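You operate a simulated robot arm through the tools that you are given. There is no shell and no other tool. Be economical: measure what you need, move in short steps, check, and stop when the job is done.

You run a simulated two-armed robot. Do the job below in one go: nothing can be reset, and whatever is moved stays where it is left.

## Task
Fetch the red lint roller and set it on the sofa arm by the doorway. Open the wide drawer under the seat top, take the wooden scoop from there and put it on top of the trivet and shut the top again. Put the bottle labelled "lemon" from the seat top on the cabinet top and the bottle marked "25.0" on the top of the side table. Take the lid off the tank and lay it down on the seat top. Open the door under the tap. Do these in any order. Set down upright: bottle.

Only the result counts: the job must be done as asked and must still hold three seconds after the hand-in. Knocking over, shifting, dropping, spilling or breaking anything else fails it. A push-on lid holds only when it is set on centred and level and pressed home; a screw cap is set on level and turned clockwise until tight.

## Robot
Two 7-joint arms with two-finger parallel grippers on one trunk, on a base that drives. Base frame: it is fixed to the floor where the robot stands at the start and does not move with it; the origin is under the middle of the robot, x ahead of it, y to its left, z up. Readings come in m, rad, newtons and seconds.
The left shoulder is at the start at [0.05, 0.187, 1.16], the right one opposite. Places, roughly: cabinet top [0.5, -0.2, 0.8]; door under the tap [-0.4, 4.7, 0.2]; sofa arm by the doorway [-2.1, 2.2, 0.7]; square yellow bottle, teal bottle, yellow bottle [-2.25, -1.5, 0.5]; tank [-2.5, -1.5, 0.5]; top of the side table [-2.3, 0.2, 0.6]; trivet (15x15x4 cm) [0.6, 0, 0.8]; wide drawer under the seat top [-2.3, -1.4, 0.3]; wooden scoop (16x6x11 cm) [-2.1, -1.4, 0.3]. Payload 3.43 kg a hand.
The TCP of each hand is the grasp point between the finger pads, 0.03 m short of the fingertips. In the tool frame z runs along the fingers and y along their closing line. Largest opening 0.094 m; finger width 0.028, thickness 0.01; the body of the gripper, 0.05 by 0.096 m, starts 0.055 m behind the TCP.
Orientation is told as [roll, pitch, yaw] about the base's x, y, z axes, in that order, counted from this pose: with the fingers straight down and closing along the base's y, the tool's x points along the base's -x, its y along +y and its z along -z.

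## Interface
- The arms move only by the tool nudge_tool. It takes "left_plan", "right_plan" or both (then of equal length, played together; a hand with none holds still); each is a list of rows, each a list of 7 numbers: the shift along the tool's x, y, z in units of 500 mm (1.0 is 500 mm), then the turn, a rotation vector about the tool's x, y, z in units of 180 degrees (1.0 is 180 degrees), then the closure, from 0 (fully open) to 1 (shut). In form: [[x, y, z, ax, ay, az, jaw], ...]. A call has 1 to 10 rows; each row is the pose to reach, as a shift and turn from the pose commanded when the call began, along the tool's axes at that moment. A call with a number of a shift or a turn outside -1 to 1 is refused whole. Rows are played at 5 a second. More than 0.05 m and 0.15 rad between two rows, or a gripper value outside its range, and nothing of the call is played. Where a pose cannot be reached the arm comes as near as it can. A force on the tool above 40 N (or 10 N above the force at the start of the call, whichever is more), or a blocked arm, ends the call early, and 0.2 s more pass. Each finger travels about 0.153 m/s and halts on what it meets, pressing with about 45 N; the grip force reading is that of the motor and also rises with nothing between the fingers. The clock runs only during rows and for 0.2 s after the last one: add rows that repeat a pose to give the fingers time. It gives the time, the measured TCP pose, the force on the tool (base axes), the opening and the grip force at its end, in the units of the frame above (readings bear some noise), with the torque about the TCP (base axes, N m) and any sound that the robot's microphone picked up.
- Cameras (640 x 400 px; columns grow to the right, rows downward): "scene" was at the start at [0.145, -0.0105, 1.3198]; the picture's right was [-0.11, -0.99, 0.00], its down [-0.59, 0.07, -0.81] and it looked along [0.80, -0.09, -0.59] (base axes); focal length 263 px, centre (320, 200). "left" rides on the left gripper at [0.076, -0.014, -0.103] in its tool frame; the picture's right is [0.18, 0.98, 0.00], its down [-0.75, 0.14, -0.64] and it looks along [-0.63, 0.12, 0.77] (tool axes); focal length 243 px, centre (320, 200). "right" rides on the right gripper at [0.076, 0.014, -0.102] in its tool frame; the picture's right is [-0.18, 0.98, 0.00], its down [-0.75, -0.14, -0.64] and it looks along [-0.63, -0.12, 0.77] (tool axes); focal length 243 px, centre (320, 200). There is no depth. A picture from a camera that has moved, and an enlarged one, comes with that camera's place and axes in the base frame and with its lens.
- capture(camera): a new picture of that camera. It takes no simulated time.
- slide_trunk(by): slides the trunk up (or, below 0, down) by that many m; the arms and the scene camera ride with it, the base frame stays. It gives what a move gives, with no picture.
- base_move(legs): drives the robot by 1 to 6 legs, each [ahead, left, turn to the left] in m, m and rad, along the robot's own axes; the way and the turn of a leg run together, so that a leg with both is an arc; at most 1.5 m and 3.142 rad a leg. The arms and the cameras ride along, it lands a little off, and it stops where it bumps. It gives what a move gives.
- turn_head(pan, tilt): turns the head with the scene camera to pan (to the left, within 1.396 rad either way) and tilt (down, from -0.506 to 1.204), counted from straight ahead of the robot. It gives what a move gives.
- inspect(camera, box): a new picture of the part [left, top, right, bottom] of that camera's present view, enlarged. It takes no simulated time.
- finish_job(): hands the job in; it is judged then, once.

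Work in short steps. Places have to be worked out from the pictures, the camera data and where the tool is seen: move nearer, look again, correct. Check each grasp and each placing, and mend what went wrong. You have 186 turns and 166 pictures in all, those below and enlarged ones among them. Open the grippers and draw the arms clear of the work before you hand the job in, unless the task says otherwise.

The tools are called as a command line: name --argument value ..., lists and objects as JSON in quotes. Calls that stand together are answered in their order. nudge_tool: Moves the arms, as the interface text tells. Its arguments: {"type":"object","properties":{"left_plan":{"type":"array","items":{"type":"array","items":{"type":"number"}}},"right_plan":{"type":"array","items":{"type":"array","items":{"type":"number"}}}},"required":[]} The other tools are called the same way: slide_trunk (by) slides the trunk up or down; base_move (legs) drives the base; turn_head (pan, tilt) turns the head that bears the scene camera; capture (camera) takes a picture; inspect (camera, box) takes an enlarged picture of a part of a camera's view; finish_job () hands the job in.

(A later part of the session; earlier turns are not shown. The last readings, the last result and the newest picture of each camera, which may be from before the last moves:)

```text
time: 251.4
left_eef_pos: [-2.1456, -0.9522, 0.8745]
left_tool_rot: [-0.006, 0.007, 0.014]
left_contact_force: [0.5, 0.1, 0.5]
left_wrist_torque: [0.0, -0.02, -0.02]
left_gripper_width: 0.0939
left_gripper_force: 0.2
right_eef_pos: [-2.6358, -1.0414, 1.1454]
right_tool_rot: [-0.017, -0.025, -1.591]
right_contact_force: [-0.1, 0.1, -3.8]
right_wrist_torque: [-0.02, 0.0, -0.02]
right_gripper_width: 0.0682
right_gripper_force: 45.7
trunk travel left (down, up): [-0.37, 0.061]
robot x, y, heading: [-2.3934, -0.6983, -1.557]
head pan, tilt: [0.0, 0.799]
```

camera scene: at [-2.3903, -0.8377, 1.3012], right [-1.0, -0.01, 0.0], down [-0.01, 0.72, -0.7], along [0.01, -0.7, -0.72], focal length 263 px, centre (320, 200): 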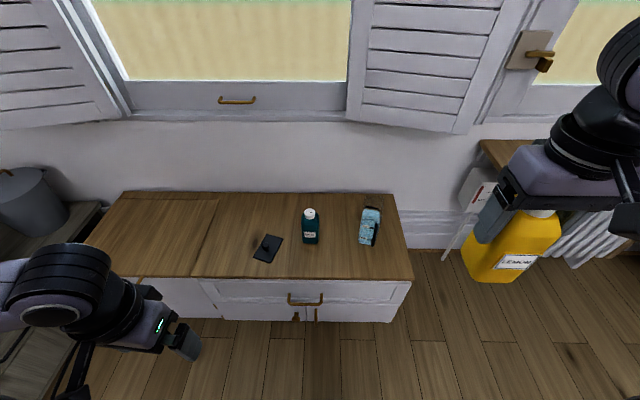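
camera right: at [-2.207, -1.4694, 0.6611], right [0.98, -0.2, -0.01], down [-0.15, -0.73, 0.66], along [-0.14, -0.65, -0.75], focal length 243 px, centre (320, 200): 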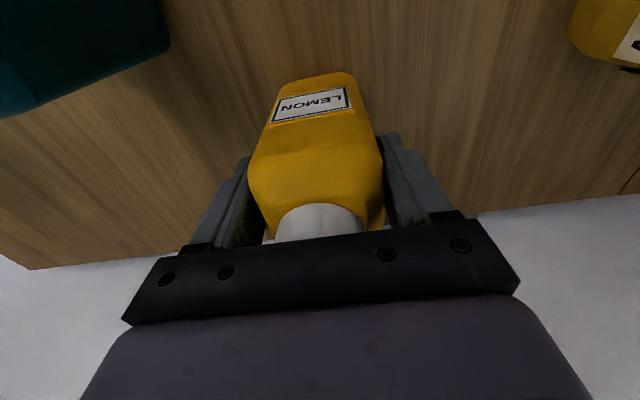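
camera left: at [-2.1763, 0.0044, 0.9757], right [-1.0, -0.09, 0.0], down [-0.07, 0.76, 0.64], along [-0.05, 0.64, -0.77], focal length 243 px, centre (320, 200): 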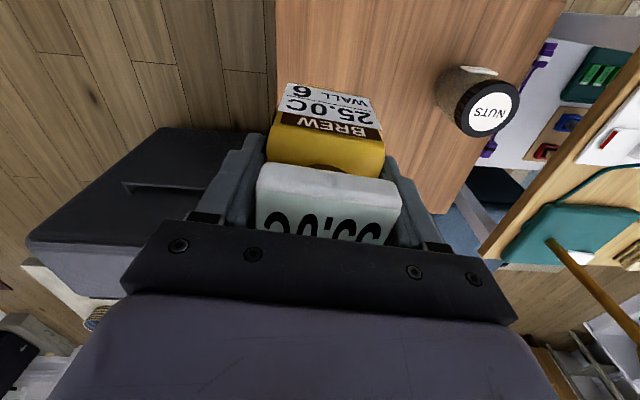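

Now I'll lower the trunk, then tilt the left hand 55° forward while moving in front of the handle.

slide_trunk --by -0.33

nudge_tool --left_plan '[[0.04, -0.05, 0.03, 0.036, 0, 0, 0], [0.08, -0.1, 0.06, 0.072, 0, 0, 0], [0.13, -0.15, 0.1, 0.108, 0, 0, 0], [0.18, -0.2, 0.14, 0.144, 0, 0, 0], [0.23, -0.25, 0.18, 0.18, 0, 0, 0], [0.28, -0.3, 0.22, 0.216, 0, 0, 0], [0.32, -0.35, 0.25, 0.252, 0, 0, 0], [0.36, -0.4, 0.28, 0.288, 0, 0, 0], [0.368, -0.446, 0.296, 0.305, 0, 0, 0], [0.368, -0.446, 0.296, 0.305, 0, 0, 0]]'

capture --camera "scene"

capture --camera "left"

```text
time: 254.7
left_eef_pos: [-2.1454, -0.9536, 0.5463]
left_tool_rot: [-0.007, 0.007, 0.014]
left_contact_force: [-0.1, 0.0, -0.5]
left_wrist_torque: [-0.03, 0.01, 0.04]
left_gripper_width: 0.0941
left_gripper_force: 0.1
right_eef_pos: [-2.6348, -1.0429, 0.8164]
right_tool_rot: [-0.016, -0.024, -1.591]
right_contact_force: [0.0, 0.0, -4.3]
right_wrist_torque: [0.02, -0.04, 0.01]
right_gripper_width: 0.0681
right_gripper_force: 44.8
trunk travel left (down, up): [-0.04, 0.391]
robot x, y, heading: [-2.394, -0.6961, -1.555]
head pan, tilt: [0.0, 0.799]
```

```text
time: 256.9
left_eef_pos: [-2.3286, -1.1784, 0.3988]
left_tool_rot: [-0.964, 0.01, 0.013]
left_contact_force: [-0.9, -0.4, 0.4]
left_wrist_torque: [0.02, 0.03, -0.02]
left_gripper_width: 0.0942
left_gripper_force: 0.1
right_eef_pos: [-2.6351, -1.0425, 0.8157]
right_tool_rot: [-0.017, -0.025, -1.591]
right_contact_force: [-0.1, -1.3, -3.6]
right_wrist_torque: [0.03, -0.02, 0.0]
right_gripper_width: 0.0679
right_gripper_force: 45.4
trunk travel left (down, up): [-0.04, 0.391]
robot x, y, heading: [-2.3893, -0.697, -1.558]
head pan, tilt: [0.0, 0.799]
```

```text
63 pictures are left
camera scene: at [-2.3903, -0.8376, 0.9712], right [-1.0, -0.01, 0.0], down [-0.01, 0.72, -0.7], along [0.01, -0.7, -0.72], focal length 263 px, centre (320, 200)
```

scene: 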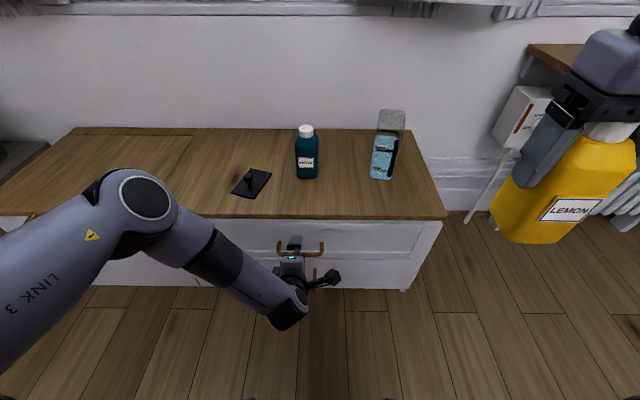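

```text
62 pictures are left
camera left: at [-2.4056, -1.1042, 0.4697], right [-0.2, 0.56, -0.81], down [0.75, 0.62, 0.24], along [0.63, -0.55, -0.54], focal length 243 px, centre (320, 200)
```

left: 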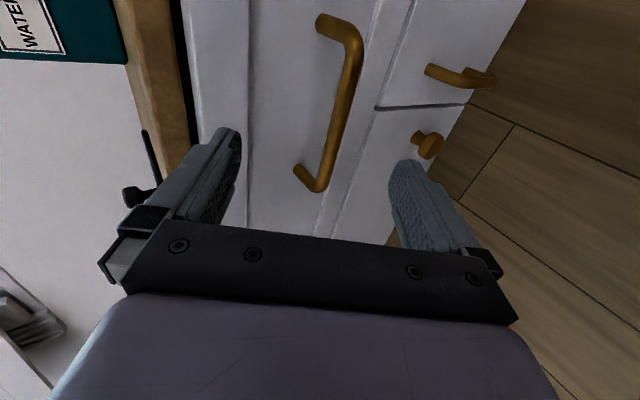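

The bar is at about [-2.322, -1.262, 0.326], right in the hand's line. I'll advance along the tool axis.

nudge_tool --left_plan '[[-0.012, 0.023, 0.06, 0, 0, 0, 0], [-0.012, 0.023, 0.12, 0, 0, 0, 0], [-0.012, 0.023, 0.17, 0, 0, 0, 0], [-0.012, 0.023, 0.196, 0, 0, 0, 0], [-0.012, 0.023, 0.196, 0, 0, 0, 0]]'

capture --camera "left"

```text
time: 257.5
left_eef_pos: [-2.3277, -1.2139, 0.3648]
left_tool_rot: [-0.967, 0.006, 0.026]
left_contact_force: [1.1, 9.5, 6.9]
left_wrist_torque: [-0.71, 0.14, -0.01]
left_gripper_width: 0.0942
left_gripper_force: 0.1
left hand out of reach, approached as far as the arm can: row 1, 2
right_eef_pos: [-2.635, -1.0427, 0.8152]
right_tool_rot: [-0.017, -0.024, -1.589]
right_contact_force: [-0.6, 0.1, -5.1]
right_wrist_torque: [0.01, 0.0, -0.05]
right_gripper_width: 0.068
right_gripper_force: 45.2
trunk travel left (down, up): [-0.04, 0.391]
robot x, y, heading: [-2.3931, -0.6992, -1.555]
head pan, tilt: [0.0, 0.799]
stopped in row 2 (left hand): the force on the tool passed its limit (the readings are from after the stop); the commanded pose is now the measured one
```

```text
61 pictures are left
camera left: at [-2.4066, -1.1387, 0.435], right [-0.2, 0.55, -0.81], down [0.74, 0.63, 0.24], along [0.64, -0.55, -0.54], focal length 243 px, centre (320, 200)
```

left: 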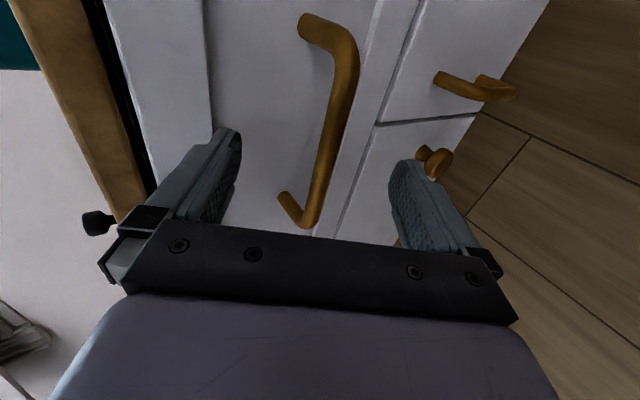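

The open upper finger touched the drawer front before the bar was inside. I'll back off and bring the tool to horizontal so the fingers go above and below the bar.

nudge_tool --left_plan '[[-0.002, 0.01, -0.06, 0.03, 0, 0, 0], [-0.004, 0.02, -0.06, 0.07, 0, 0, 0], [-0.006, 0.035, -0.05, 0.11, 0, 0, 0.2], [-0.006, 0.05, -0.035, 0.15, 0, 0, 0.4], [-0.006, 0.059, -0.022, 0.192, 0, 0, 0.4], [-0.006, 0.059, -0.022, 0.192, 0, 0, 0.4]]'

capture --camera "left"

inspect --camera "scene" --box '[220, 200, 400, 340]'

```text
time: 258.9
left_eef_pos: [-2.4052, -1.1722, 0.5064]
left_tool_rot: [-1.503, -0.001, 0.094]
left_contact_force: [0.4, 0.7, 0.0]
left_wrist_torque: [0.0, 0.02, 0.03]
left_gripper_width: 0.0562
left_gripper_force: 0.0
left hand out of reach, approached as far as the arm can: row 1, 2, 3, 4, 5, 6
right_eef_pos: [-2.6351, -1.0422, 0.8146]
right_tool_rot: [-0.019, -0.023, -1.59]
right_contact_force: [0.2, -0.9, -4.3]
right_wrist_torque: [0.02, 0.0, 0.02]
right_gripper_width: 0.068
right_gripper_force: 44.6
trunk travel left (down, up): [-0.04, 0.391]
robot x, y, heading: [-2.3961, -0.695, -1.559]
head pan, tilt: [0.0, 0.799]
```

```text
60 pictures are left
camera left: at [-2.491, -1.079, 0.5275], right [-0.19, 0.05, -0.98], down [0.69, 0.72, -0.1], along [0.7, -0.69, -0.17], focal length 243 px, centre (320, 200)
```

left: 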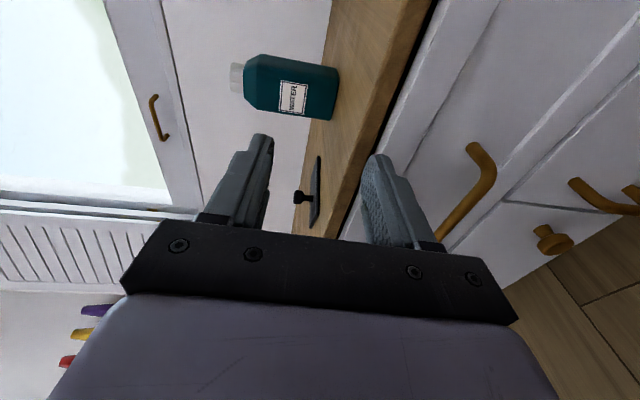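

```text
2.86 times, centred on (310, 270) of scene
camera zoom: at [-2.3901, -0.8375, 0.9711], right [-1.0, -0.01, 0.0], down [-0.01, 0.72, -0.7], along [0.01, -0.7, -0.72], focal length 750 px, centre (349, 0)
```

zoom: 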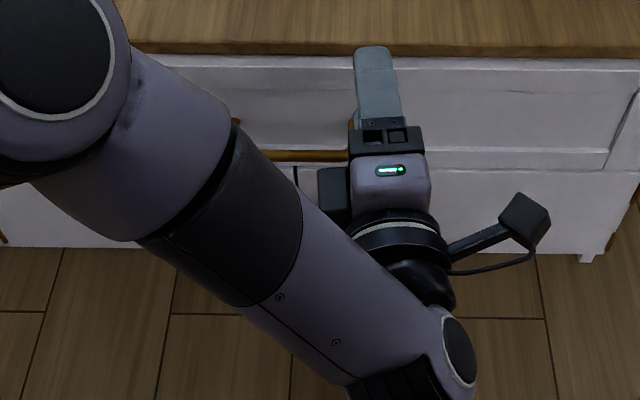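

A horizontal tool isn't reachable this close. I'll back the base 0.15 m, drop the trunk fully, and see where the hand settles.

base_move --legs '[[-0.15, 0, 0]]'

slide_trunk --by -0.035

nudge_tool --left_plan '[[0, 0, 0, 0, 0, 0, 0.4], [0, 0, 0, 0, 0, 0, 0.4]]'

```text
time: 260.3
left_eef_pos: [-2.4072, -1.0222, 0.5069]
left_tool_rot: [-1.504, 0.0, 0.095]
left_contact_force: [0.6, 0.3, 0.7]
left_wrist_torque: [0.02, -0.02, -0.03]
left_gripper_width: 0.0565
left_gripper_force: 0.0
right_eef_pos: [-2.638, -0.8926, 0.8168]
right_tool_rot: [-0.017, -0.022, -1.589]
right_contact_force: [0.3, 0.2, -4.1]
right_wrist_torque: [0.01, 0.02, 0.0]
right_gripper_width: 0.0679
right_gripper_force: 45.0
trunk travel left (down, up): [-0.04, 0.391]
robot x, y, heading: [-2.3942, -0.5488, -1.552]
head pan, tilt: [0.0, 0.799]
```

```text
time: 261.1
left_eef_pos: [-2.4066, -1.0232, 0.4725]
left_tool_rot: [-1.5, 0.002, 0.092]
left_contact_force: [0.3, -0.2, 0.2]
left_wrist_torque: [-0.01, 0.03, -0.01]
left_gripper_width: 0.0563
left_gripper_force: 0.0
right_eef_pos: [-2.6375, -0.8932, 0.7805]
right_tool_rot: [-0.017, -0.023, -1.59]
right_contact_force: [-0.7, -0.9, -4.1]
right_wrist_torque: [0.0, 0.0, 0.01]
right_gripper_width: 0.0681
right_gripper_force: 45.8
trunk travel left (down, up): [-0.005, 0.426]
robot x, y, heading: [-2.3924, -0.5482, -1.557]
head pan, tilt: [0.0, 0.799]
```

```text
time: 261.6
left_eef_pos: [-2.4057, -1.0226, 0.4726]
left_tool_rot: [-1.503, 0.002, 0.094]
left_contact_force: [-0.3, -1.4, 0.6]
left_wrist_torque: [-0.01, 0.02, 0.01]
left_gripper_width: 0.0564
left_gripper_force: 0.1
right_eef_pos: [-2.6379, -0.8931, 0.7794]
right_tool_rot: [-0.017, -0.023, -1.59]
right_contact_force: [-0.4, -0.1, -4.4]
right_wrist_torque: [0.01, -0.03, 0.0]
right_gripper_width: 0.068
right_gripper_force: 44.9
trunk travel left (down, up): [-0.005, 0.426]
robot x, y, heading: [-2.3941, -0.5423, -1.556]
head pan, tilt: [0.0, 0.799]
```

The commanded pose now follows the hand. I'll move to the pre-grasp point in front of the bar and straighten the yaw.

nudge_tool --left_plan '[[-0.026, 0.06, 0.04, 0, 0.006, 0, 0.3], [-0.052, 0.12, 0.1, 0, 0.012, 0, 0.3], [-0.078, 0.17, 0.16, 0, 0.018, 0, 0.3], [-0.104, 0.2, 0.23, 0, 0.024, 0, 0.3], [-0.13, 0.228, 0.3, 0, 0.03, 0, 0.3], [-0.13, 0.228, 0.364, 0, 0.03, 0, 0.3], [-0.13, 0.228, 0.364, 0, 0.03, 0, 0.3]]'

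capture --camera "left"

inspect --camera "scene" --box '[220, 140, 400, 260]'

```text
time: 263.2
left_eef_pos: [-2.3796, -1.2002, 0.4593]
left_tool_rot: [-1.397, -0.003, 0.091]
left_contact_force: [0.4, 0.0, -0.5]
left_wrist_torque: [0.02, 0.02, 0.01]
left_gripper_width: 0.0658
left_gripper_force: 0.0
left hand out of reach, approached as far as the arm can: row 1, 2, 3, 4, 5, 6, 7
right_eef_pos: [-2.6363, -0.8918, 0.7806]
right_tool_rot: [-0.018, -0.022, -1.589]
right_contact_force: [0.3, 0.0, -4.4]
right_wrist_torque: [0.03, -0.02, 0.02]
right_gripper_width: 0.0679
right_gripper_force: 44.6
trunk travel left (down, up): [-0.005, 0.426]
robot x, y, heading: [-2.3938, -0.5499, -1.554]
head pan, tilt: [0.0, 0.799]
```

```text
58 pictures are left
camera left: at [-2.4663, -1.1092, 0.4922], right [-0.2, 0.16, -0.97], down [0.69, 0.72, -0.02], along [0.7, -0.67, -0.25], focal length 243 px, centre (320, 200)
```

left: 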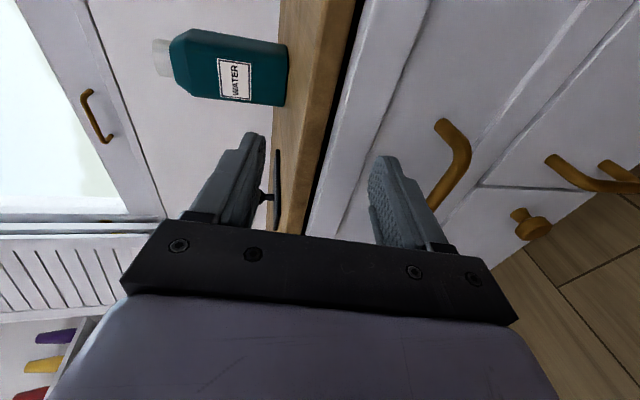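

```text
3.33 times, centred on (310, 200) of scene
camera zoom: at [-2.3921, -0.6867, 0.9361], right [-1.0, -0.01, 0.0], down [-0.01, 0.72, -0.7], along [0.01, -0.7, -0.72], focal length 875 px, centre (353, 200)
```

zoom: 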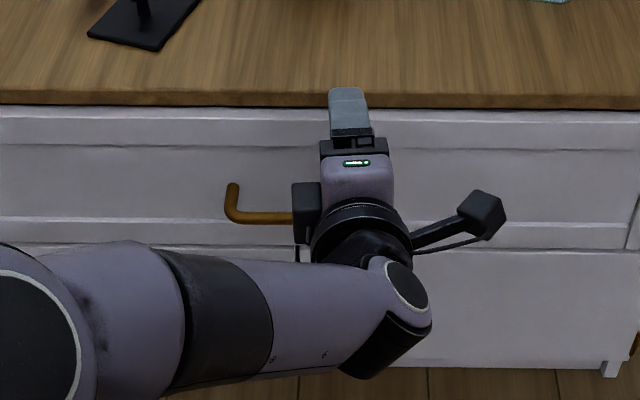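

Horizontal can't go low enough. The bar stands about 4 cm off the drawer front (bar at [-2.325, -1.238, 0.348]), so the 55° tilt with a narrower opening should fit. I'll reset by backing 2 cm, then re-tilt.

base_move --legs '[[-0.02, 0, 0]]'

nudge_tool --left_plan '[[-0.02, 0.02, -0.06, -0.027, 0.006, 0.001, 0.45], [-0.05, 0.04, -0.12, -0.055, 0.012, 0.002, 0.45], [-0.08, 0.08, -0.17, -0.082, 0.018, 0.003, 0.45], [-0.11, 0.12, -0.205, -0.11, 0.024, 0.004, 0.45], [-0.132, 0.156, -0.205, -0.137, 0.0285, 0.005, 0.45], [-0.132, 0.156, -0.205, -0.137, 0.0285, 0.005, 0.45]]'

```text
time: 264.0
left_eef_pos: [-2.381, -1.1819, 0.4609]
left_tool_rot: [-1.394, -0.005, 0.093]
left_contact_force: [0.1, 0.6, -0.6]
left_wrist_torque: [-0.02, 0.03, -0.06]
left_gripper_width: 0.0656
left_gripper_force: 0.1
right_eef_pos: [-2.6373, -0.8724, 0.7808]
right_tool_rot: [-0.017, -0.022, -1.591]
right_contact_force: [-0.2, -0.1, -3.9]
right_wrist_torque: [0.05, 0.0, 0.0]
right_gripper_width: 0.0681
right_gripper_force: 45.6
trunk travel left (down, up): [-0.005, 0.426]
robot x, y, heading: [-2.3946, -0.5268, -1.553]
head pan, tilt: [0.0, 0.799]
```

```text
time: 265.4
left_eef_pos: [-2.3246, -1.061, 0.4016]
left_tool_rot: [-0.965, 0.017, 0.003]
left_contact_force: [0.5, 0.4, -0.1]
left_wrist_torque: [-0.04, -0.02, 0.02]
left_gripper_width: 0.0519
left_gripper_force: 0.0
right_eef_pos: [-2.6379, -0.872, 0.7813]
right_tool_rot: [-0.018, -0.022, -1.589]
right_contact_force: [-0.7, -0.4, -4.9]
right_wrist_torque: [0.02, 0.02, 0.0]
right_gripper_width: 0.068
right_gripper_force: 45.1
trunk travel left (down, up): [-0.005, 0.426]
robot x, y, heading: [-2.3976, -0.5279, -1.55]
head pan, tilt: [0.0, 0.799]
```

Good pose. I'll lower the hand to bar height here, then drive the base in so the bar slides between the fingers.

nudge_tool --left_plan '[[0, 0.04, 0.027, 0, 0, 0, 0.45], [0, 0.077, 0.053, 0, 0, 0, 0.45], [0, 0.077, 0.053, 0, 0, 0, 0.45]]'

base_move --legs '[[0.09, 0, 0]]'

capture --camera "left"

inspect --camera "scene" --box '[220, 160, 400, 280]'

```text
time: 266.2
left_eef_pos: [-2.3262, -1.0615, 0.3549]
left_tool_rot: [-0.966, 0.016, 0.005]
left_contact_force: [0.6, -0.3, -0.3]
left_wrist_torque: [0.02, 0.0, 0.06]
left_gripper_width: 0.0516
left_gripper_force: 0.1
right_eef_pos: [-2.6378, -0.8719, 0.7803]
right_tool_rot: [-0.017, -0.022, -1.591]
right_contact_force: [-0.3, -0.8, -4.7]
right_wrist_torque: [0.03, -0.01, 0.0]
right_gripper_width: 0.0682
right_gripper_force: 44.8
trunk travel left (down, up): [-0.005, 0.426]
robot x, y, heading: [-2.3934, -0.5255, -1.554]
head pan, tilt: [0.0, 0.799]
```

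```text
time: 267.3
left_eef_pos: [-2.3243, -1.1484, 0.3559]
left_tool_rot: [-0.965, 0.016, 0.006]
left_contact_force: [0.0, -0.4, 0.1]
left_wrist_torque: [0.03, -0.02, 0.01]
left_gripper_width: 0.0517
left_gripper_force: 0.1
right_eef_pos: [-2.6363, -0.9606, 0.7809]
right_tool_rot: [-0.018, -0.023, -1.587]
right_contact_force: [0.6, -0.1, -3.7]
right_wrist_torque: [0.0, 0.0, 0.01]
right_gripper_width: 0.0682
right_gripper_force: 45.4
trunk travel left (down, up): [-0.005, 0.426]
robot x, y, heading: [-2.3949, -0.6151, -1.557]
head pan, tilt: [0.0, 0.799]
```

```text
56 pictures are left
camera left: at [-2.4005, -1.0733, 0.4265], right [-0.2, 0.56, -0.8], down [0.75, 0.61, 0.24], along [0.62, -0.56, -0.54], focal length 243 px, centre (320, 200)
```

left: 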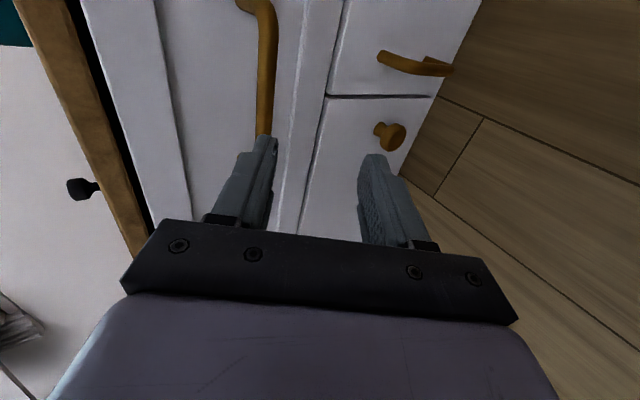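

```text
3.33 times, centred on (310, 220) of scene
camera zoom: at [-2.391, -0.7556, 0.9362], right [-1.0, -0.02, 0.0], down [-0.01, 0.72, -0.7], along [0.01, -0.7, -0.72], focal length 875 px, centre (353, 133)
```

zoom: 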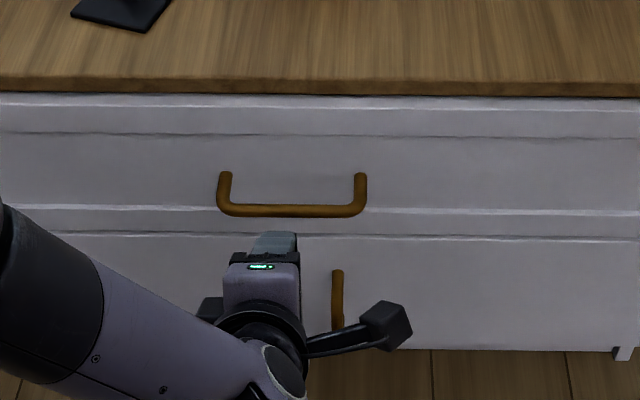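

Bar height is confirmed at z ≈ 0.345. I'll drive in 0.075 m.

base_move --legs '[[0.075, 0, 0]]'

capture --camera "left"

```text
time: 268.4
left_eef_pos: [-2.3226, -1.2233, 0.3554]
left_tool_rot: [-0.965, 0.017, 0.004]
left_contact_force: [-1.4, -0.5, -0.3]
left_wrist_torque: [0.0, -0.02, 0.0]
left_gripper_width: 0.0518
left_gripper_force: 0.1
right_eef_pos: [-2.6354, -1.035, 0.7799]
right_tool_rot: [-0.016, -0.023, -1.589]
right_contact_force: [-0.5, -0.5, -3.4]
right_wrist_torque: [-0.02, -0.01, 0.0]
right_gripper_width: 0.068
right_gripper_force: 44.6
trunk travel left (down, up): [-0.005, 0.426]
robot x, y, heading: [-2.391, -0.6871, -1.558]
head pan, tilt: [0.0, 0.799]
```

```text
54 pictures are left
camera left: at [-2.3996, -1.1476, 0.4266], right [-0.2, 0.56, -0.81], down [0.76, 0.61, 0.24], along [0.62, -0.56, -0.54], focal length 243 px, centre (320, 200)
```

left: 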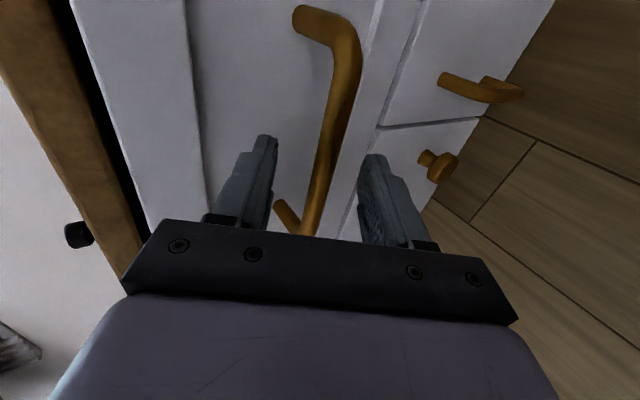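

The bar is between the fingers with no contact. I'll close on it.

nudge_tool --left_plan '[[0, 0, 0.01, 0, 0, 0, 0.6], [0, 0, 0.01, 0, 0, 0, 0.8], [0, 0, 0.01, 0, 0, 0, 0.95], [0, 0, 0.01, 0, 0, 0, 0.95]]'

base_move --legs '[[-0.05, 0, 0]]'

capture --camera "scene"

```text
time: 269.4
left_eef_pos: [-2.3221, -1.2278, 0.3526]
left_tool_rot: [-0.964, 0.014, 0.001]
left_contact_force: [2.0, 2.2, -0.4]
left_wrist_torque: [0.02, -0.82, -0.7]
left_gripper_width: 0.0152
left_gripper_force: 44.8
right_eef_pos: [-2.6356, -1.0353, 0.7796]
right_tool_rot: [-0.016, -0.023, -1.591]
right_contact_force: [0.1, -0.5, -4.4]
right_wrist_torque: [0.01, 0.05, -0.03]
right_gripper_width: 0.068
right_gripper_force: 45.0
trunk travel left (down, up): [-0.005, 0.426]
robot x, y, heading: [-2.3903, -0.6892, -1.556]
head pan, tilt: [0.0, 0.799]
```

```text
time: 270.3
left_eef_pos: [-2.3226, -1.18, 0.3554]
left_tool_rot: [-0.971, 0.014, 0.004]
left_contact_force: [7.2, 1.6, 14.6]
left_wrist_torque: [-0.12, -1.03, -0.86]
left_gripper_width: 0.0117
left_gripper_force: 45.1
right_eef_pos: [-2.636, -0.9851, 0.7807]
right_tool_rot: [-0.017, -0.024, -1.591]
right_contact_force: [-0.9, -0.9, -3.2]
right_wrist_torque: [0.04, 0.0, 0.01]
right_gripper_width: 0.0679
right_gripper_force: 45.1
trunk travel left (down, up): [-0.005, 0.426]
robot x, y, heading: [-2.3945, -0.6387, -1.556]
head pan, tilt: [0.0, 0.799]
```

```text
53 pictures are left
camera scene: at [-2.3908, -0.7796, 0.9365], right [-1.0, -0.01, 0.0], down [-0.01, 0.72, -0.7], along [0.01, -0.7, -0.72], focal length 263 px, centre (320, 200)
```

scene: 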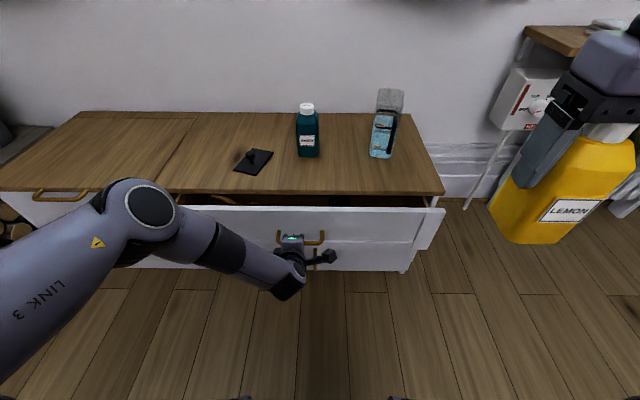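

The drawer is opening. I'll continue back 0.1 m and check the grip.

base_move --legs '[[-0.1, 0, 0]]'

base_move --legs '[[-0.1, 0, 0]]'

capture --camera "scene"

```text
time: 271.4
left_eef_pos: [-2.3231, -1.0808, 0.3547]
left_tool_rot: [-0.972, 0.012, 0.008]
left_contact_force: [10.7, 1.7, 8.7]
left_wrist_torque: [-0.05, -0.66, -1.26]
left_gripper_width: 0.0115
left_gripper_force: 45.0
right_eef_pos: [-2.6371, -0.8862, 0.7809]
right_tool_rot: [-0.018, -0.022, -1.589]
right_contact_force: [0.2, 0.3, -3.8]
right_wrist_torque: [0.01, 0.0, -0.01]
right_gripper_width: 0.0682
right_gripper_force: 44.8
trunk travel left (down, up): [-0.005, 0.426]
robot x, y, heading: [-2.3927, -0.5408, -1.555]
head pan, tilt: [0.0, 0.799]
```

```text
time: 272.6
left_eef_pos: [-2.3237, -0.9811, 0.3561]
left_tool_rot: [-0.975, 0.012, 0.01]
left_contact_force: [9.5, 1.3, 6.3]
left_wrist_torque: [0.01, -0.64, -1.31]
left_gripper_width: 0.012
left_gripper_force: 45.5
right_eef_pos: [-2.6374, -0.7864, 0.78]
right_tool_rot: [-0.017, -0.023, -1.589]
right_contact_force: [-0.3, -0.6, -3.9]
right_wrist_torque: [-0.01, 0.0, -0.02]
right_gripper_width: 0.0681
right_gripper_force: 45.1
trunk travel left (down, up): [-0.005, 0.426]
robot x, y, heading: [-2.3963, -0.4417, -1.556]
head pan, tilt: [0.0, 0.799]
```

```text
52 pictures are left
camera scene: at [-2.3935, -0.5816, 0.9362], right [-1.0, -0.02, 0.0], down [-0.01, 0.72, -0.7], along [0.01, -0.7, -0.72], focal length 263 px, centre (320, 200)
```

scene: 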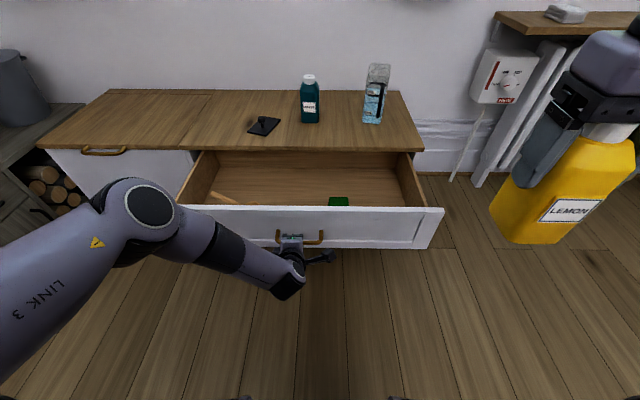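

The drawer is open about 0.25 m and the wooden scoop shows at the left end. I'll release the handle, back the hand off and bring it upright.

nudge_tool --left_plan '[[0, 0, 0, 0, 0, 0, 0.6], [0, 0, 0, 0, 0, 0, 0.4], [0, 0, -0.06, 0, 0, 0, 0.4], [0, 0, -0.14, 0, 0, 0, 0.3], [0, 0, -0.22, -0.03, 0, 0, 0.2], [0, 0, -0.3, -0.07, 0, 0, 0], [0, 0, -0.36, -0.11, 0, 0, 0], [0, 0, -0.42, -0.15, 0, 0, 0], [0, 0, -0.44, -0.19, 0, 0, 0], [0, 0, -0.46, -0.23, 0, 0, 0]]'

slide_trunk --by 0.15

turn_head --pan 0.3 --tilt 0.8

capture --camera "scene"

```text
time: 274.8
left_eef_pos: [-2.3246, -0.7918, 0.485]
left_tool_rot: [-0.248, 0.011, 0.01]
left_contact_force: [-0.2, 0.1, 0.1]
left_wrist_torque: [0.0, 0.01, 0.03]
left_gripper_width: 0.094
left_gripper_force: 0.0
right_eef_pos: [-2.6388, -0.7868, 0.7808]
right_tool_rot: [-0.018, -0.022, -1.588]
right_contact_force: [0.5, -0.1, -4.2]
right_wrist_torque: [0.04, 0.0, -0.02]
right_gripper_width: 0.068
right_gripper_force: 44.6
trunk travel left (down, up): [-0.005, 0.426]
robot x, y, heading: [-2.3978, -0.4407, -1.549]
head pan, tilt: [0.0, 0.799]
```

```text
time: 276.5
left_eef_pos: [-2.3236, -0.7915, 0.6334]
left_tool_rot: [-0.253, 0.011, 0.009]
left_contact_force: [0.2, 0.1, 0.4]
left_wrist_torque: [0.03, -0.03, 0.0]
left_gripper_width: 0.094
left_gripper_force: 0.0
right_eef_pos: [-2.638, -0.7868, 0.9309]
right_tool_rot: [-0.018, -0.022, -1.589]
right_contact_force: [-0.2, -0.4, -4.9]
right_wrist_torque: [0.0, -0.02, 0.02]
right_gripper_width: 0.0682
right_gripper_force: 44.9
trunk travel left (down, up): [-0.155, 0.276]
robot x, y, heading: [-2.3942, -0.4466, -1.553]
head pan, tilt: [0.0, 0.799]
```

```text
time: 277.3
left_eef_pos: [-2.3229, -0.7919, 0.6344]
left_tool_rot: [-0.251, 0.011, 0.013]
left_contact_force: [-0.1, -0.3, -0.1]
left_wrist_torque: [0.01, -0.01, -0.02]
left_gripper_width: 0.0941
left_gripper_force: 0.1
right_eef_pos: [-2.6393, -0.7881, 0.9298]
right_tool_rot: [-0.017, -0.022, -1.588]
right_contact_force: [0.2, -0.6, -4.0]
right_wrist_torque: [0.02, 0.0, 0.02]
right_gripper_width: 0.0683
right_gripper_force: 45.6
trunk travel left (down, up): [-0.155, 0.276]
robot x, y, heading: [-2.394, -0.4388, -1.554]
head pan, tilt: [0.3, 0.799]
```

```text
51 pictures are left
camera scene: at [-2.3697, -0.578, 1.0861], right [-0.95, -0.31, 0.0], down [-0.22, 0.68, -0.7], along [0.22, -0.66, -0.72], focal length 263 px, centre (320, 200)
```

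scene: 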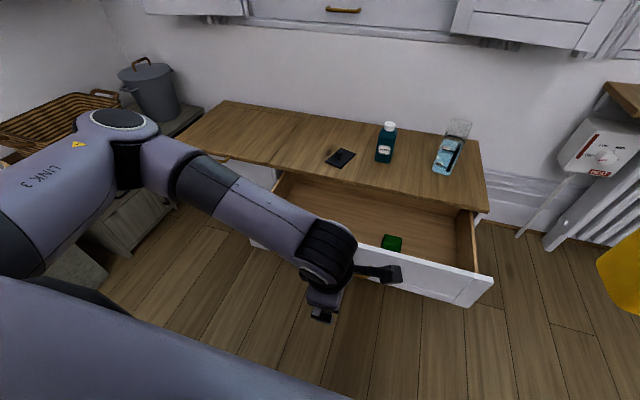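

I'll level the left hand, then move the base forward and left so the hand comes over the drawer's left end.

nudge_tool --left_plan '[[0, 0, -0.04, -0.04, 0, 0, 0], [0, 0, -0.08, -0.08, 0, 0, 0], [0, 0, -0.1, -0.08, 0, 0, 0]]'

base_move --legs '[[0.2, 0.21, 0]]'

capture --camera "left"

capture --camera "scene"

```text
time: 278.1
left_eef_pos: [-2.3232, -0.7793, 0.6823]
left_tool_rot: [0.001, 0.011, 0.009]
left_contact_force: [0.8, -0.6, 0.6]
left_wrist_torque: [-0.01, -0.03, 0.0]
left_gripper_width: 0.0939
left_gripper_force: 0.0
right_eef_pos: [-2.6389, -0.7883, 0.9296]
right_tool_rot: [-0.018, -0.023, -1.59]
right_contact_force: [-0.8, -0.7, -3.9]
right_wrist_torque: [0.03, -0.01, 0.01]
right_gripper_width: 0.0683
right_gripper_force: 44.6
trunk travel left (down, up): [-0.155, 0.276]
robot x, y, heading: [-2.3961, -0.4441, -1.557]
head pan, tilt: [0.3, 0.799]
```

```text
time: 280.1
left_eef_pos: [-2.1109, -0.9756, 0.6816]
left_tool_rot: [0.0, 0.011, 0.007]
left_contact_force: [-0.9, -0.1, -0.2]
left_wrist_torque: [-0.02, 0.01, 0.0]
left_gripper_width: 0.0941
left_gripper_force: 0.0
right_eef_pos: [-2.4262, -0.9827, 0.9312]
right_tool_rot: [-0.016, -0.023, -1.592]
right_contact_force: [0.9, -0.3, -3.9]
right_wrist_torque: [0.01, 0.0, 0.03]
right_gripper_width: 0.068
right_gripper_force: 44.9
trunk travel left (down, up): [-0.155, 0.276]
robot x, y, heading: [-2.1796, -0.6356, -1.562]
head pan, tilt: [0.3, 0.799]
```

```text
50 pictures are left
camera left: at [-2.1869, -0.9898, 0.7854], right [-0.19, 0.98, 0.0], down [0.76, 0.15, 0.63], along [0.62, 0.12, -0.77], focal length 243 px, centre (320, 200)
```

left: 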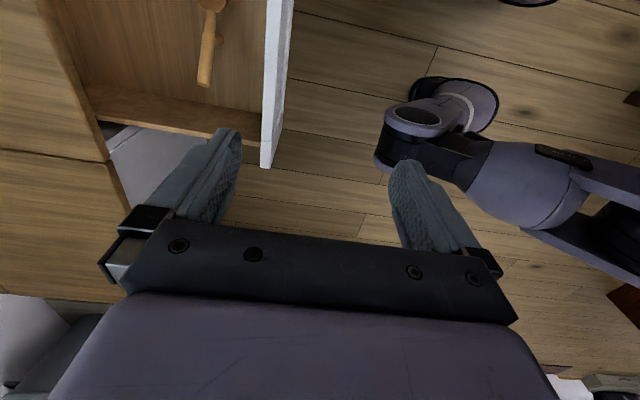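

```text
49 pictures are left
camera scene: at [-2.1564, -0.7731, 1.0861], right [-0.95, -0.31, 0.0], down [-0.22, 0.68, -0.7], along [0.21, -0.66, -0.72], focal length 263 px, centre (320, 200)
```

scene: 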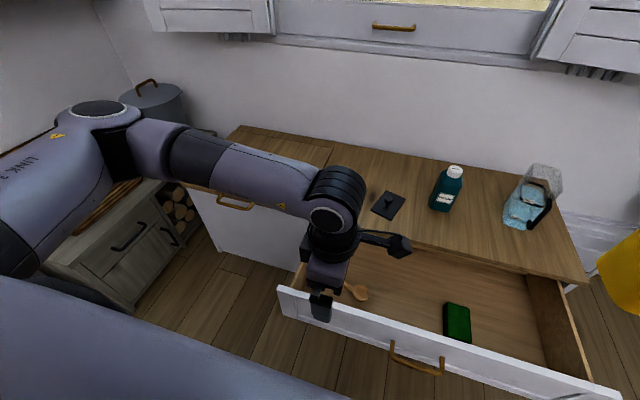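

The scoop's handle axis runs from about [-2.03, -1.17] to [-2.14, -1.15], with the bowl at the -x end. I'll close in slightly and bring the left hand above it, aligned.

base_move --legs '[[0.04, 0, 0]]'

nudge_tool --left_plan '[[0, -0.07, 0.04, 0, 0, 0.02, 0], [-0.01, -0.14, 0.08, 0, 0, 0.04, 0], [-0.02, -0.21, 0.12, 0, 0, 0.064, 0], [-0.022, -0.282, 0.16, 0, 0, 0.064, 0], [-0.022, -0.282, 0.24, 0, 0, 0.064, 0], [-0.022, -0.282, 0.24, 0, 0, 0.064, 0]]'

capture --camera "left"

```text
time: 281.0
left_eef_pos: [-2.1112, -1.0142, 0.6821]
left_tool_rot: [-0.001, 0.011, 0.006]
left_contact_force: [-0.1, -0.3, -0.6]
left_wrist_torque: [0.0, 0.01, 0.03]
left_gripper_width: 0.0942
left_gripper_force: 0.0
right_eef_pos: [-2.4255, -1.0212, 0.9305]
right_tool_rot: [-0.018, -0.023, -1.591]
right_contact_force: [0.3, 0.8, -4.5]
right_wrist_torque: [0.02, 0.01, -0.02]
right_gripper_width: 0.068
right_gripper_force: 45.3
trunk travel left (down, up): [-0.155, 0.276]
robot x, y, heading: [-2.1796, -0.6746, -1.557]
head pan, tilt: [0.3, 0.799]
```

```text
time: 282.4
left_eef_pos: [-2.0997, -1.1557, 0.5605]
left_tool_rot: [-0.001, 0.012, -0.193]
left_contact_force: [-0.3, -1.0, 0.2]
left_wrist_torque: [0.02, 0.0, 0.01]
left_gripper_width: 0.0938
left_gripper_force: 0.1
right_eef_pos: [-2.4257, -1.0225, 0.9311]
right_tool_rot: [-0.018, -0.024, -1.593]
right_contact_force: [-1.1, 0.0, -4.3]
right_wrist_torque: [0.03, -0.01, 0.0]
right_gripper_width: 0.0679
right_gripper_force: 45.0
trunk travel left (down, up): [-0.155, 0.276]
robot x, y, heading: [-2.1828, -0.6722, -1.558]
head pan, tilt: [0.3, 0.799]
```

```text
48 pictures are left
camera left: at [-2.1773, -1.155, 0.6636], right [0.01, 1.0, 0.0], down [0.77, -0.01, 0.63], along [0.63, -0.01, -0.77], focal length 243 px, centre (320, 200)
```

left: 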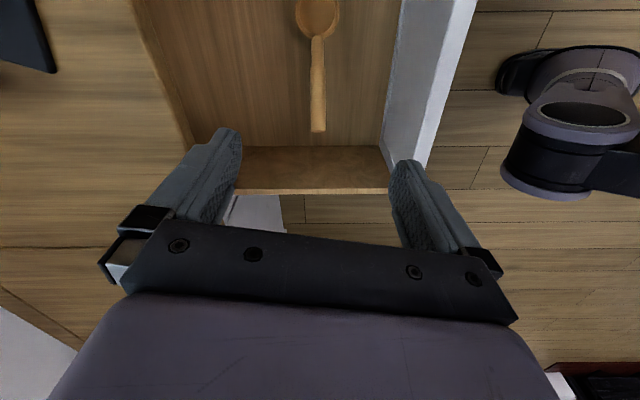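

The handle is aligned between the fingers at z ≈ 0.345. I'll lower the trunk 0.12 m, then the arm, watching the force.

slide_trunk --by -0.12

nudge_tool --left_plan '[[0, -0.008, 0.06, 0, 0, 0, 0.2], [0, -0.008, 0.12, 0, 0, 0, 0.3], [0, -0.008, 0.16, 0, 0, 0, 0.3], [0, -0.008, 0.18, 0, 0, 0, 0.3], [0, -0.008, 0.18, 0, 0, 0, 0.3]]'

capture --camera "left"

capture --camera "scene"

```text
time: 283.9
left_eef_pos: [-2.1, -1.1562, 0.4405]
left_tool_rot: [-0.002, 0.012, -0.195]
left_contact_force: [-0.5, -0.7, 0.5]
left_wrist_torque: [0.04, 0.0, 0.01]
left_gripper_width: 0.0941
left_gripper_force: 0.3
right_eef_pos: [-2.4246, -1.0222, 0.8097]
right_tool_rot: [-0.017, -0.023, -1.591]
right_contact_force: [0.2, 0.8, -4.4]
right_wrist_torque: [0.01, -0.05, -0.01]
right_gripper_width: 0.068
right_gripper_force: 44.9
trunk travel left (down, up): [-0.035, 0.396]
robot x, y, heading: [-2.1777, -0.6795, -1.558]
head pan, tilt: [0.3, 0.799]
```

```text
time: 285.1
left_eef_pos: [-2.1007, -1.16, 0.3492]
left_tool_rot: [-0.001, 0.01, -0.194]
left_contact_force: [0.5, 0.2, 0.7]
left_wrist_torque: [-0.02, 0.01, 0.01]
left_gripper_width: 0.0661
left_gripper_force: 0.1
right_eef_pos: [-2.4262, -1.0219, 0.8099]
right_tool_rot: [-0.017, -0.022, -1.592]
right_contact_force: [-0.4, -0.3, -3.0]
right_wrist_torque: [0.04, 0.01, -0.01]
right_gripper_width: 0.0682
right_gripper_force: 44.9
trunk travel left (down, up): [-0.035, 0.396]
robot x, y, heading: [-2.183, -0.6758, -1.555]
head pan, tilt: [0.3, 0.799]
```

```text
47 pictures are left
camera left: at [-2.1785, -1.1587, 0.4535], right [0.01, 1.0, 0.0], down [0.77, -0.01, 0.63], along [0.63, -0.01, -0.77], focal length 243 px, centre (320, 200)
```

left: 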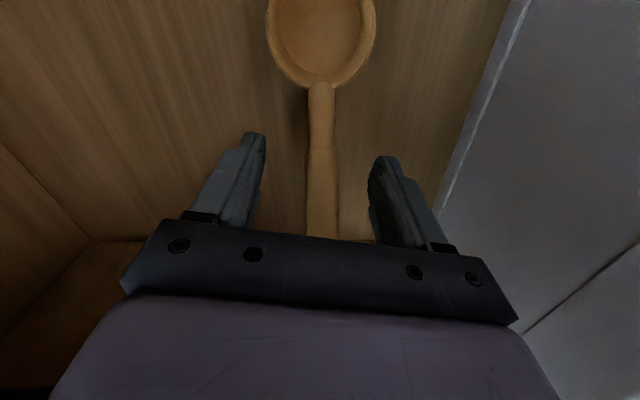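

```text
46 pictures are left
camera scene: at [-2.1559, -0.8128, 0.9661], right [-0.95, -0.31, 0.0], down [-0.22, 0.68, -0.7], along [0.21, -0.66, -0.72], focal length 263 px, centre (320, 200)
```

scene: 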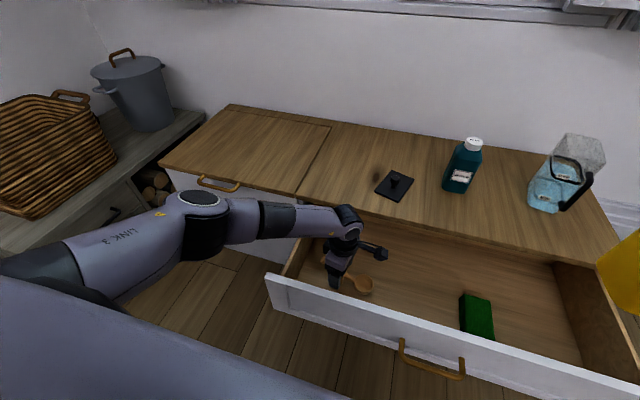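

The handle lies a bit lower, at z ≈ 0.31. I'll lower 3.5 cm more with force watch and close.

nudge_tool --left_plan '[[0, 0.002, 0.03, 0, 0, 0, 0.35], [0, 0.002, 0.055, 0, 0, 0, 0.35], [0, 0.002, 0.072, 0, 0, 0, 0.35], [0, 0.002, 0.072, 0, 0, 0, 0.35]]'

nudge_tool --left_plan '[[0, 0, 0, 0, 0, 0, 0.6], [0, 0, 0, 0, 0, 0, 0.85], [0, 0, 0, 0, 0, 0, 0.97], [0, 0, 0, 0, 0, 0, 0.97]]'

capture --camera "left"

```text
time: 286.1
left_eef_pos: [-2.1022, -1.1584, 0.3157]
left_tool_rot: [-0.002, 0.011, -0.195]
left_contact_force: [0.8, 0.7, 6.6]
left_wrist_torque: [0.23, -0.17, -0.1]
left_gripper_width: 0.0618
left_gripper_force: 0.3
right_eef_pos: [-2.4245, -1.0219, 0.8108]
right_tool_rot: [-0.017, -0.022, -1.593]
right_contact_force: [-0.2, 0.6, -4.3]
right_wrist_torque: [0.03, -0.02, 0.04]
right_gripper_width: 0.0679
right_gripper_force: 44.8
trunk travel left (down, up): [-0.035, 0.396]
robot x, y, heading: [-2.1845, -0.6779, -1.561]
head pan, tilt: [0.3, 0.799]
```

```text
time: 287.1
left_eef_pos: [-2.1017, -1.1592, 0.3154]
left_tool_rot: [-0.002, 0.011, -0.195]
left_contact_force: [-0.6, 0.2, 6.8]
left_wrist_torque: [0.13, -0.06, 0.01]
left_gripper_width: 0.0216
left_gripper_force: 45.0
right_eef_pos: [-2.4255, -1.0213, 0.8101]
right_tool_rot: [-0.02, -0.024, -1.591]
right_contact_force: [0.5, 0.8, -3.6]
right_wrist_torque: [0.02, 0.04, 0.0]
right_gripper_width: 0.0682
right_gripper_force: 45.1
trunk travel left (down, up): [-0.035, 0.396]
robot x, y, heading: [-2.1787, -0.6796, -1.558]
head pan, tilt: [0.3, 0.799]
```

```text
45 pictures are left
camera left: at [-2.1796, -1.1578, 0.4185], right [0.01, 1.0, 0.0], down [0.77, -0.01, 0.63], along [0.63, -0.01, -0.77], focal length 243 px, centre (320, 200)
```

left: 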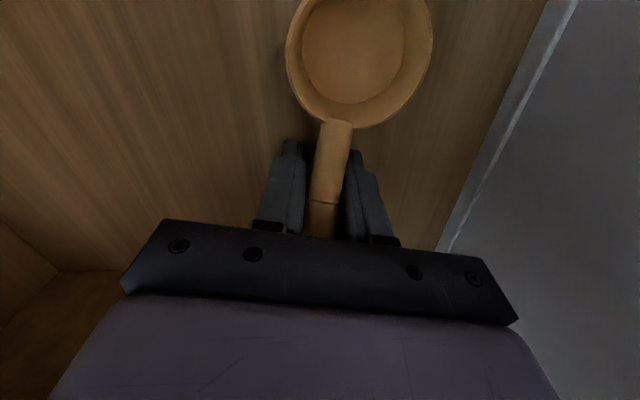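

The scoop's handle is gripped (0.022 m). I'll lift with the trunk and check.

slide_trunk --by 0.05

slide_trunk --by 0.2

capture --camera "scene"

capture --camera "left"

```text
time: 288.0
left_eef_pos: [-2.1013, -1.1583, 0.3654]
left_tool_rot: [-0.001, 0.01, -0.194]
left_contact_force: [0.2, 0.2, 1.0]
left_wrist_torque: [0.02, -0.04, 0.03]
left_gripper_width: 0.0212
left_gripper_force: 44.7
right_eef_pos: [-2.4264, -1.0224, 0.8597]
right_tool_rot: [-0.019, -0.022, -1.591]
right_contact_force: [-0.4, 0.4, -4.2]
right_wrist_torque: [0.03, -0.01, 0.01]
right_gripper_width: 0.0682
right_gripper_force: 45.2
trunk travel left (down, up): [-0.085, 0.346]
robot x, y, heading: [-2.1816, -0.6753, -1.557]
head pan, tilt: [0.3, 0.799]
```

```text
time: 290.2
left_eef_pos: [-2.102, -1.1577, 0.5641]
left_tool_rot: [0.0, 0.009, -0.193]
left_contact_force: [0.0, 0.6, -0.4]
left_wrist_torque: [0.0, -0.01, 0.0]
left_gripper_width: 0.0213
left_gripper_force: 44.6
right_eef_pos: [-2.4234, -1.0231, 1.0602]
right_tool_rot: [-0.017, -0.023, -1.591]
right_contact_force: [-0.3, -0.9, -4.1]
right_wrist_torque: [0.01, 0.0, -0.01]
right_gripper_width: 0.0682
right_gripper_force: 44.9
trunk travel left (down, up): [-0.285, 0.146]
robot x, y, heading: [-2.1842, -0.6781, -1.565]
head pan, tilt: [0.3, 0.799]
```

```text
44 pictures are left
camera scene: at [-2.156, -0.8129, 1.2161], right [-0.95, -0.31, 0.0], down [-0.22, 0.68, -0.7], along [0.21, -0.66, -0.72], focal length 263 px, centre (320, 200)
```

scene: 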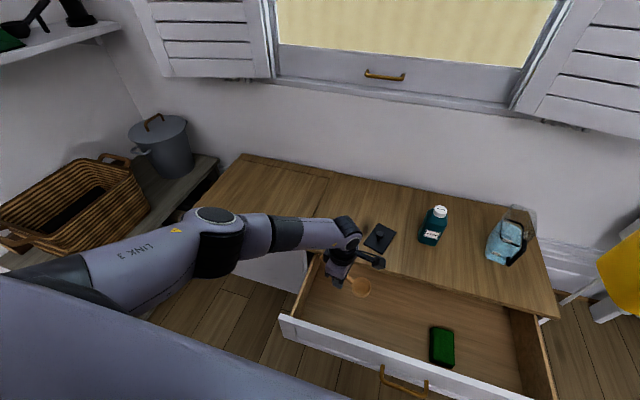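

```text
43 pictures are left
camera left: at [-2.1794, -1.158, 0.6678], right [0.01, 1.0, 0.0], down [0.77, -0.01, 0.63], along [0.63, -0.01, -0.77], focal length 243 px, centre (320, 200)
```

left: 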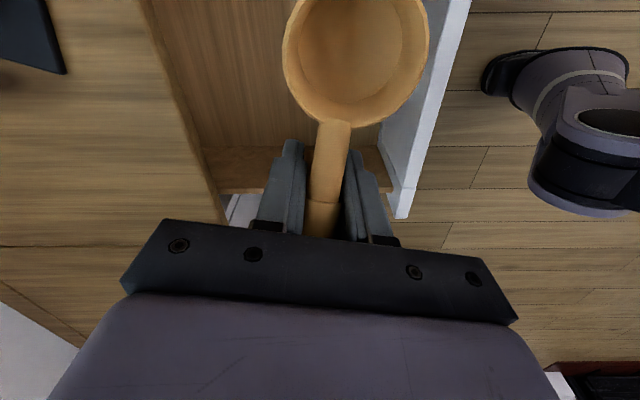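

The scoop is held. I'll shut the drawer with the back of the left gripper: back up so the hand is in front of the drawer, then lower it below the drawer's top edge.

base_move --legs '[[-0.27, 0, 0]]'

nudge_tool --left_plan '[[0, 0, 0, 0, 0, -0.03, 0.97], [0, 0, 0, 0, 0, -0.062, 0.97], [0, 0, 0, 0, 0, -0.062, 0.97]]'

slide_trunk --by -0.235

capture --camera "scene"

```text
time: 292.1
left_eef_pos: [-2.1053, -0.8911, 0.5647]
left_tool_rot: [-0.003, 0.011, -0.194]
left_contact_force: [-0.6, -0.2, -1.4]
left_wrist_torque: [0.0, -0.03, 0.0]
left_gripper_width: 0.0212
left_gripper_force: 44.6
right_eef_pos: [-2.4289, -0.7525, 1.0591]
right_tool_rot: [-0.018, -0.023, -1.593]
right_contact_force: [-0.1, -0.6, -4.3]
right_wrist_torque: [-0.01, 0.03, 0.0]
right_gripper_width: 0.0683
right_gripper_force: 45.0
trunk travel left (down, up): [-0.285, 0.146]
robot x, y, heading: [-2.1869, -0.407, -1.553]
head pan, tilt: [0.3, 0.799]
```

```text
time: 292.9
left_eef_pos: [-2.1058, -0.8898, 0.5641]
left_tool_rot: [0.0, 0.01, 0.002]
left_contact_force: [0.1, -0.3, -0.7]
left_wrist_torque: [0.01, 0.01, -0.01]
left_gripper_width: 0.0215
left_gripper_force: 45.4
right_eef_pos: [-2.4298, -0.7524, 1.0607]
right_tool_rot: [-0.017, -0.02, -1.591]
right_contact_force: [1.0, -0.5, -5.4]
right_wrist_torque: [0.0, 0.0, 0.0]
right_gripper_width: 0.068
right_gripper_force: 45.0
trunk travel left (down, up): [-0.285, 0.146]
robot x, y, heading: [-2.1808, -0.4057, -1.557]
head pan, tilt: [0.3, 0.799]
```

```text
time: 295.4
left_eef_pos: [-2.1049, -0.8898, 0.3301]
left_tool_rot: [0.001, 0.012, 0.001]
left_contact_force: [-0.7, -0.5, -0.7]
left_wrist_torque: [0.04, 0.03, -0.01]
left_gripper_width: 0.0213
left_gripper_force: 45.1
right_eef_pos: [-2.4289, -0.7533, 0.8251]
right_tool_rot: [-0.016, -0.023, -1.592]
right_contact_force: [-0.3, 0.9, -3.9]
right_wrist_torque: [0.03, 0.07, -0.03]
right_gripper_width: 0.0677
right_gripper_force: 44.6
trunk travel left (down, up): [-0.05, 0.381]
robot x, y, heading: [-2.1846, -0.4049, -1.556]
head pan, tilt: [0.3, 0.799]
```

```text
42 pictures are left
camera scene: at [-2.1594, -0.5438, 0.9812], right [-0.95, -0.31, 0.0], down [-0.22, 0.68, -0.7], along [0.22, -0.66, -0.72], focal length 263 px, centre (320, 200)
```

scene: 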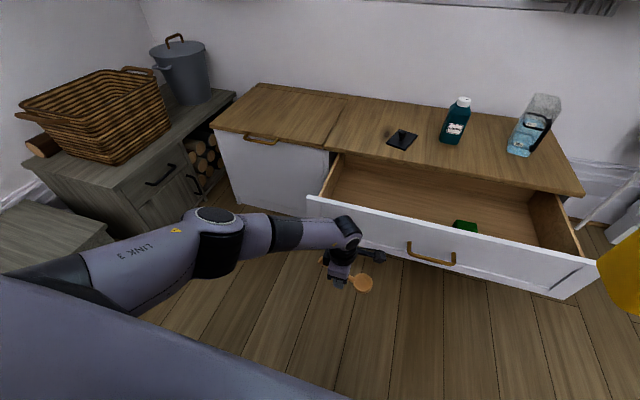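

The hand is in front of the drawer, with the scoop clear. I'll push forward in stages.

base_move --legs '[[0.15, 0, 0]]'

capture --camera "scene"

```text
time: 296.8
left_eef_pos: [-2.1028, -1.0375, 0.3302]
left_tool_rot: [-0.001, 0.01, 0.0]
left_contact_force: [-1.9, -0.8, -0.7]
left_wrist_torque: [-0.02, 0.0, 0.02]
left_gripper_width: 0.0215
left_gripper_force: 44.9
right_eef_pos: [-2.4274, -0.9014, 0.8252]
right_tool_rot: [-0.017, -0.022, -1.593]
right_contact_force: [-0.6, 0.2, -3.1]
right_wrist_torque: [0.0, -0.01, 0.0]
right_gripper_width: 0.068
right_gripper_force: 45.6
trunk travel left (down, up): [-0.05, 0.381]
robot x, y, heading: [-2.1848, -0.5548, -1.561]
head pan, tilt: [0.3, 0.799]
```

```text
41 pictures are left
camera scene: at [-2.1575, -0.6922, 0.9811], right [-0.95, -0.31, 0.0], down [-0.22, 0.68, -0.7], along [0.21, -0.66, -0.72], focal length 263 px, centre (320, 200)
```

scene: 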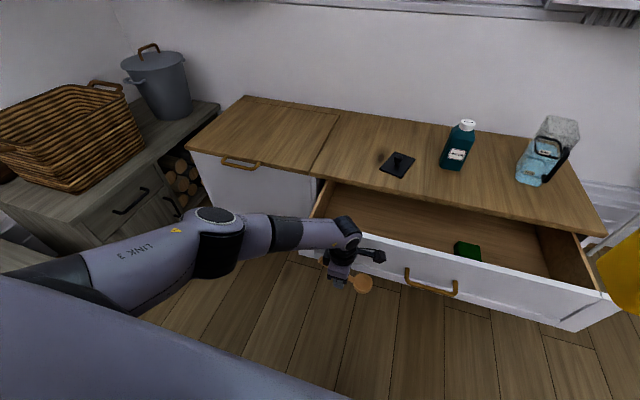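

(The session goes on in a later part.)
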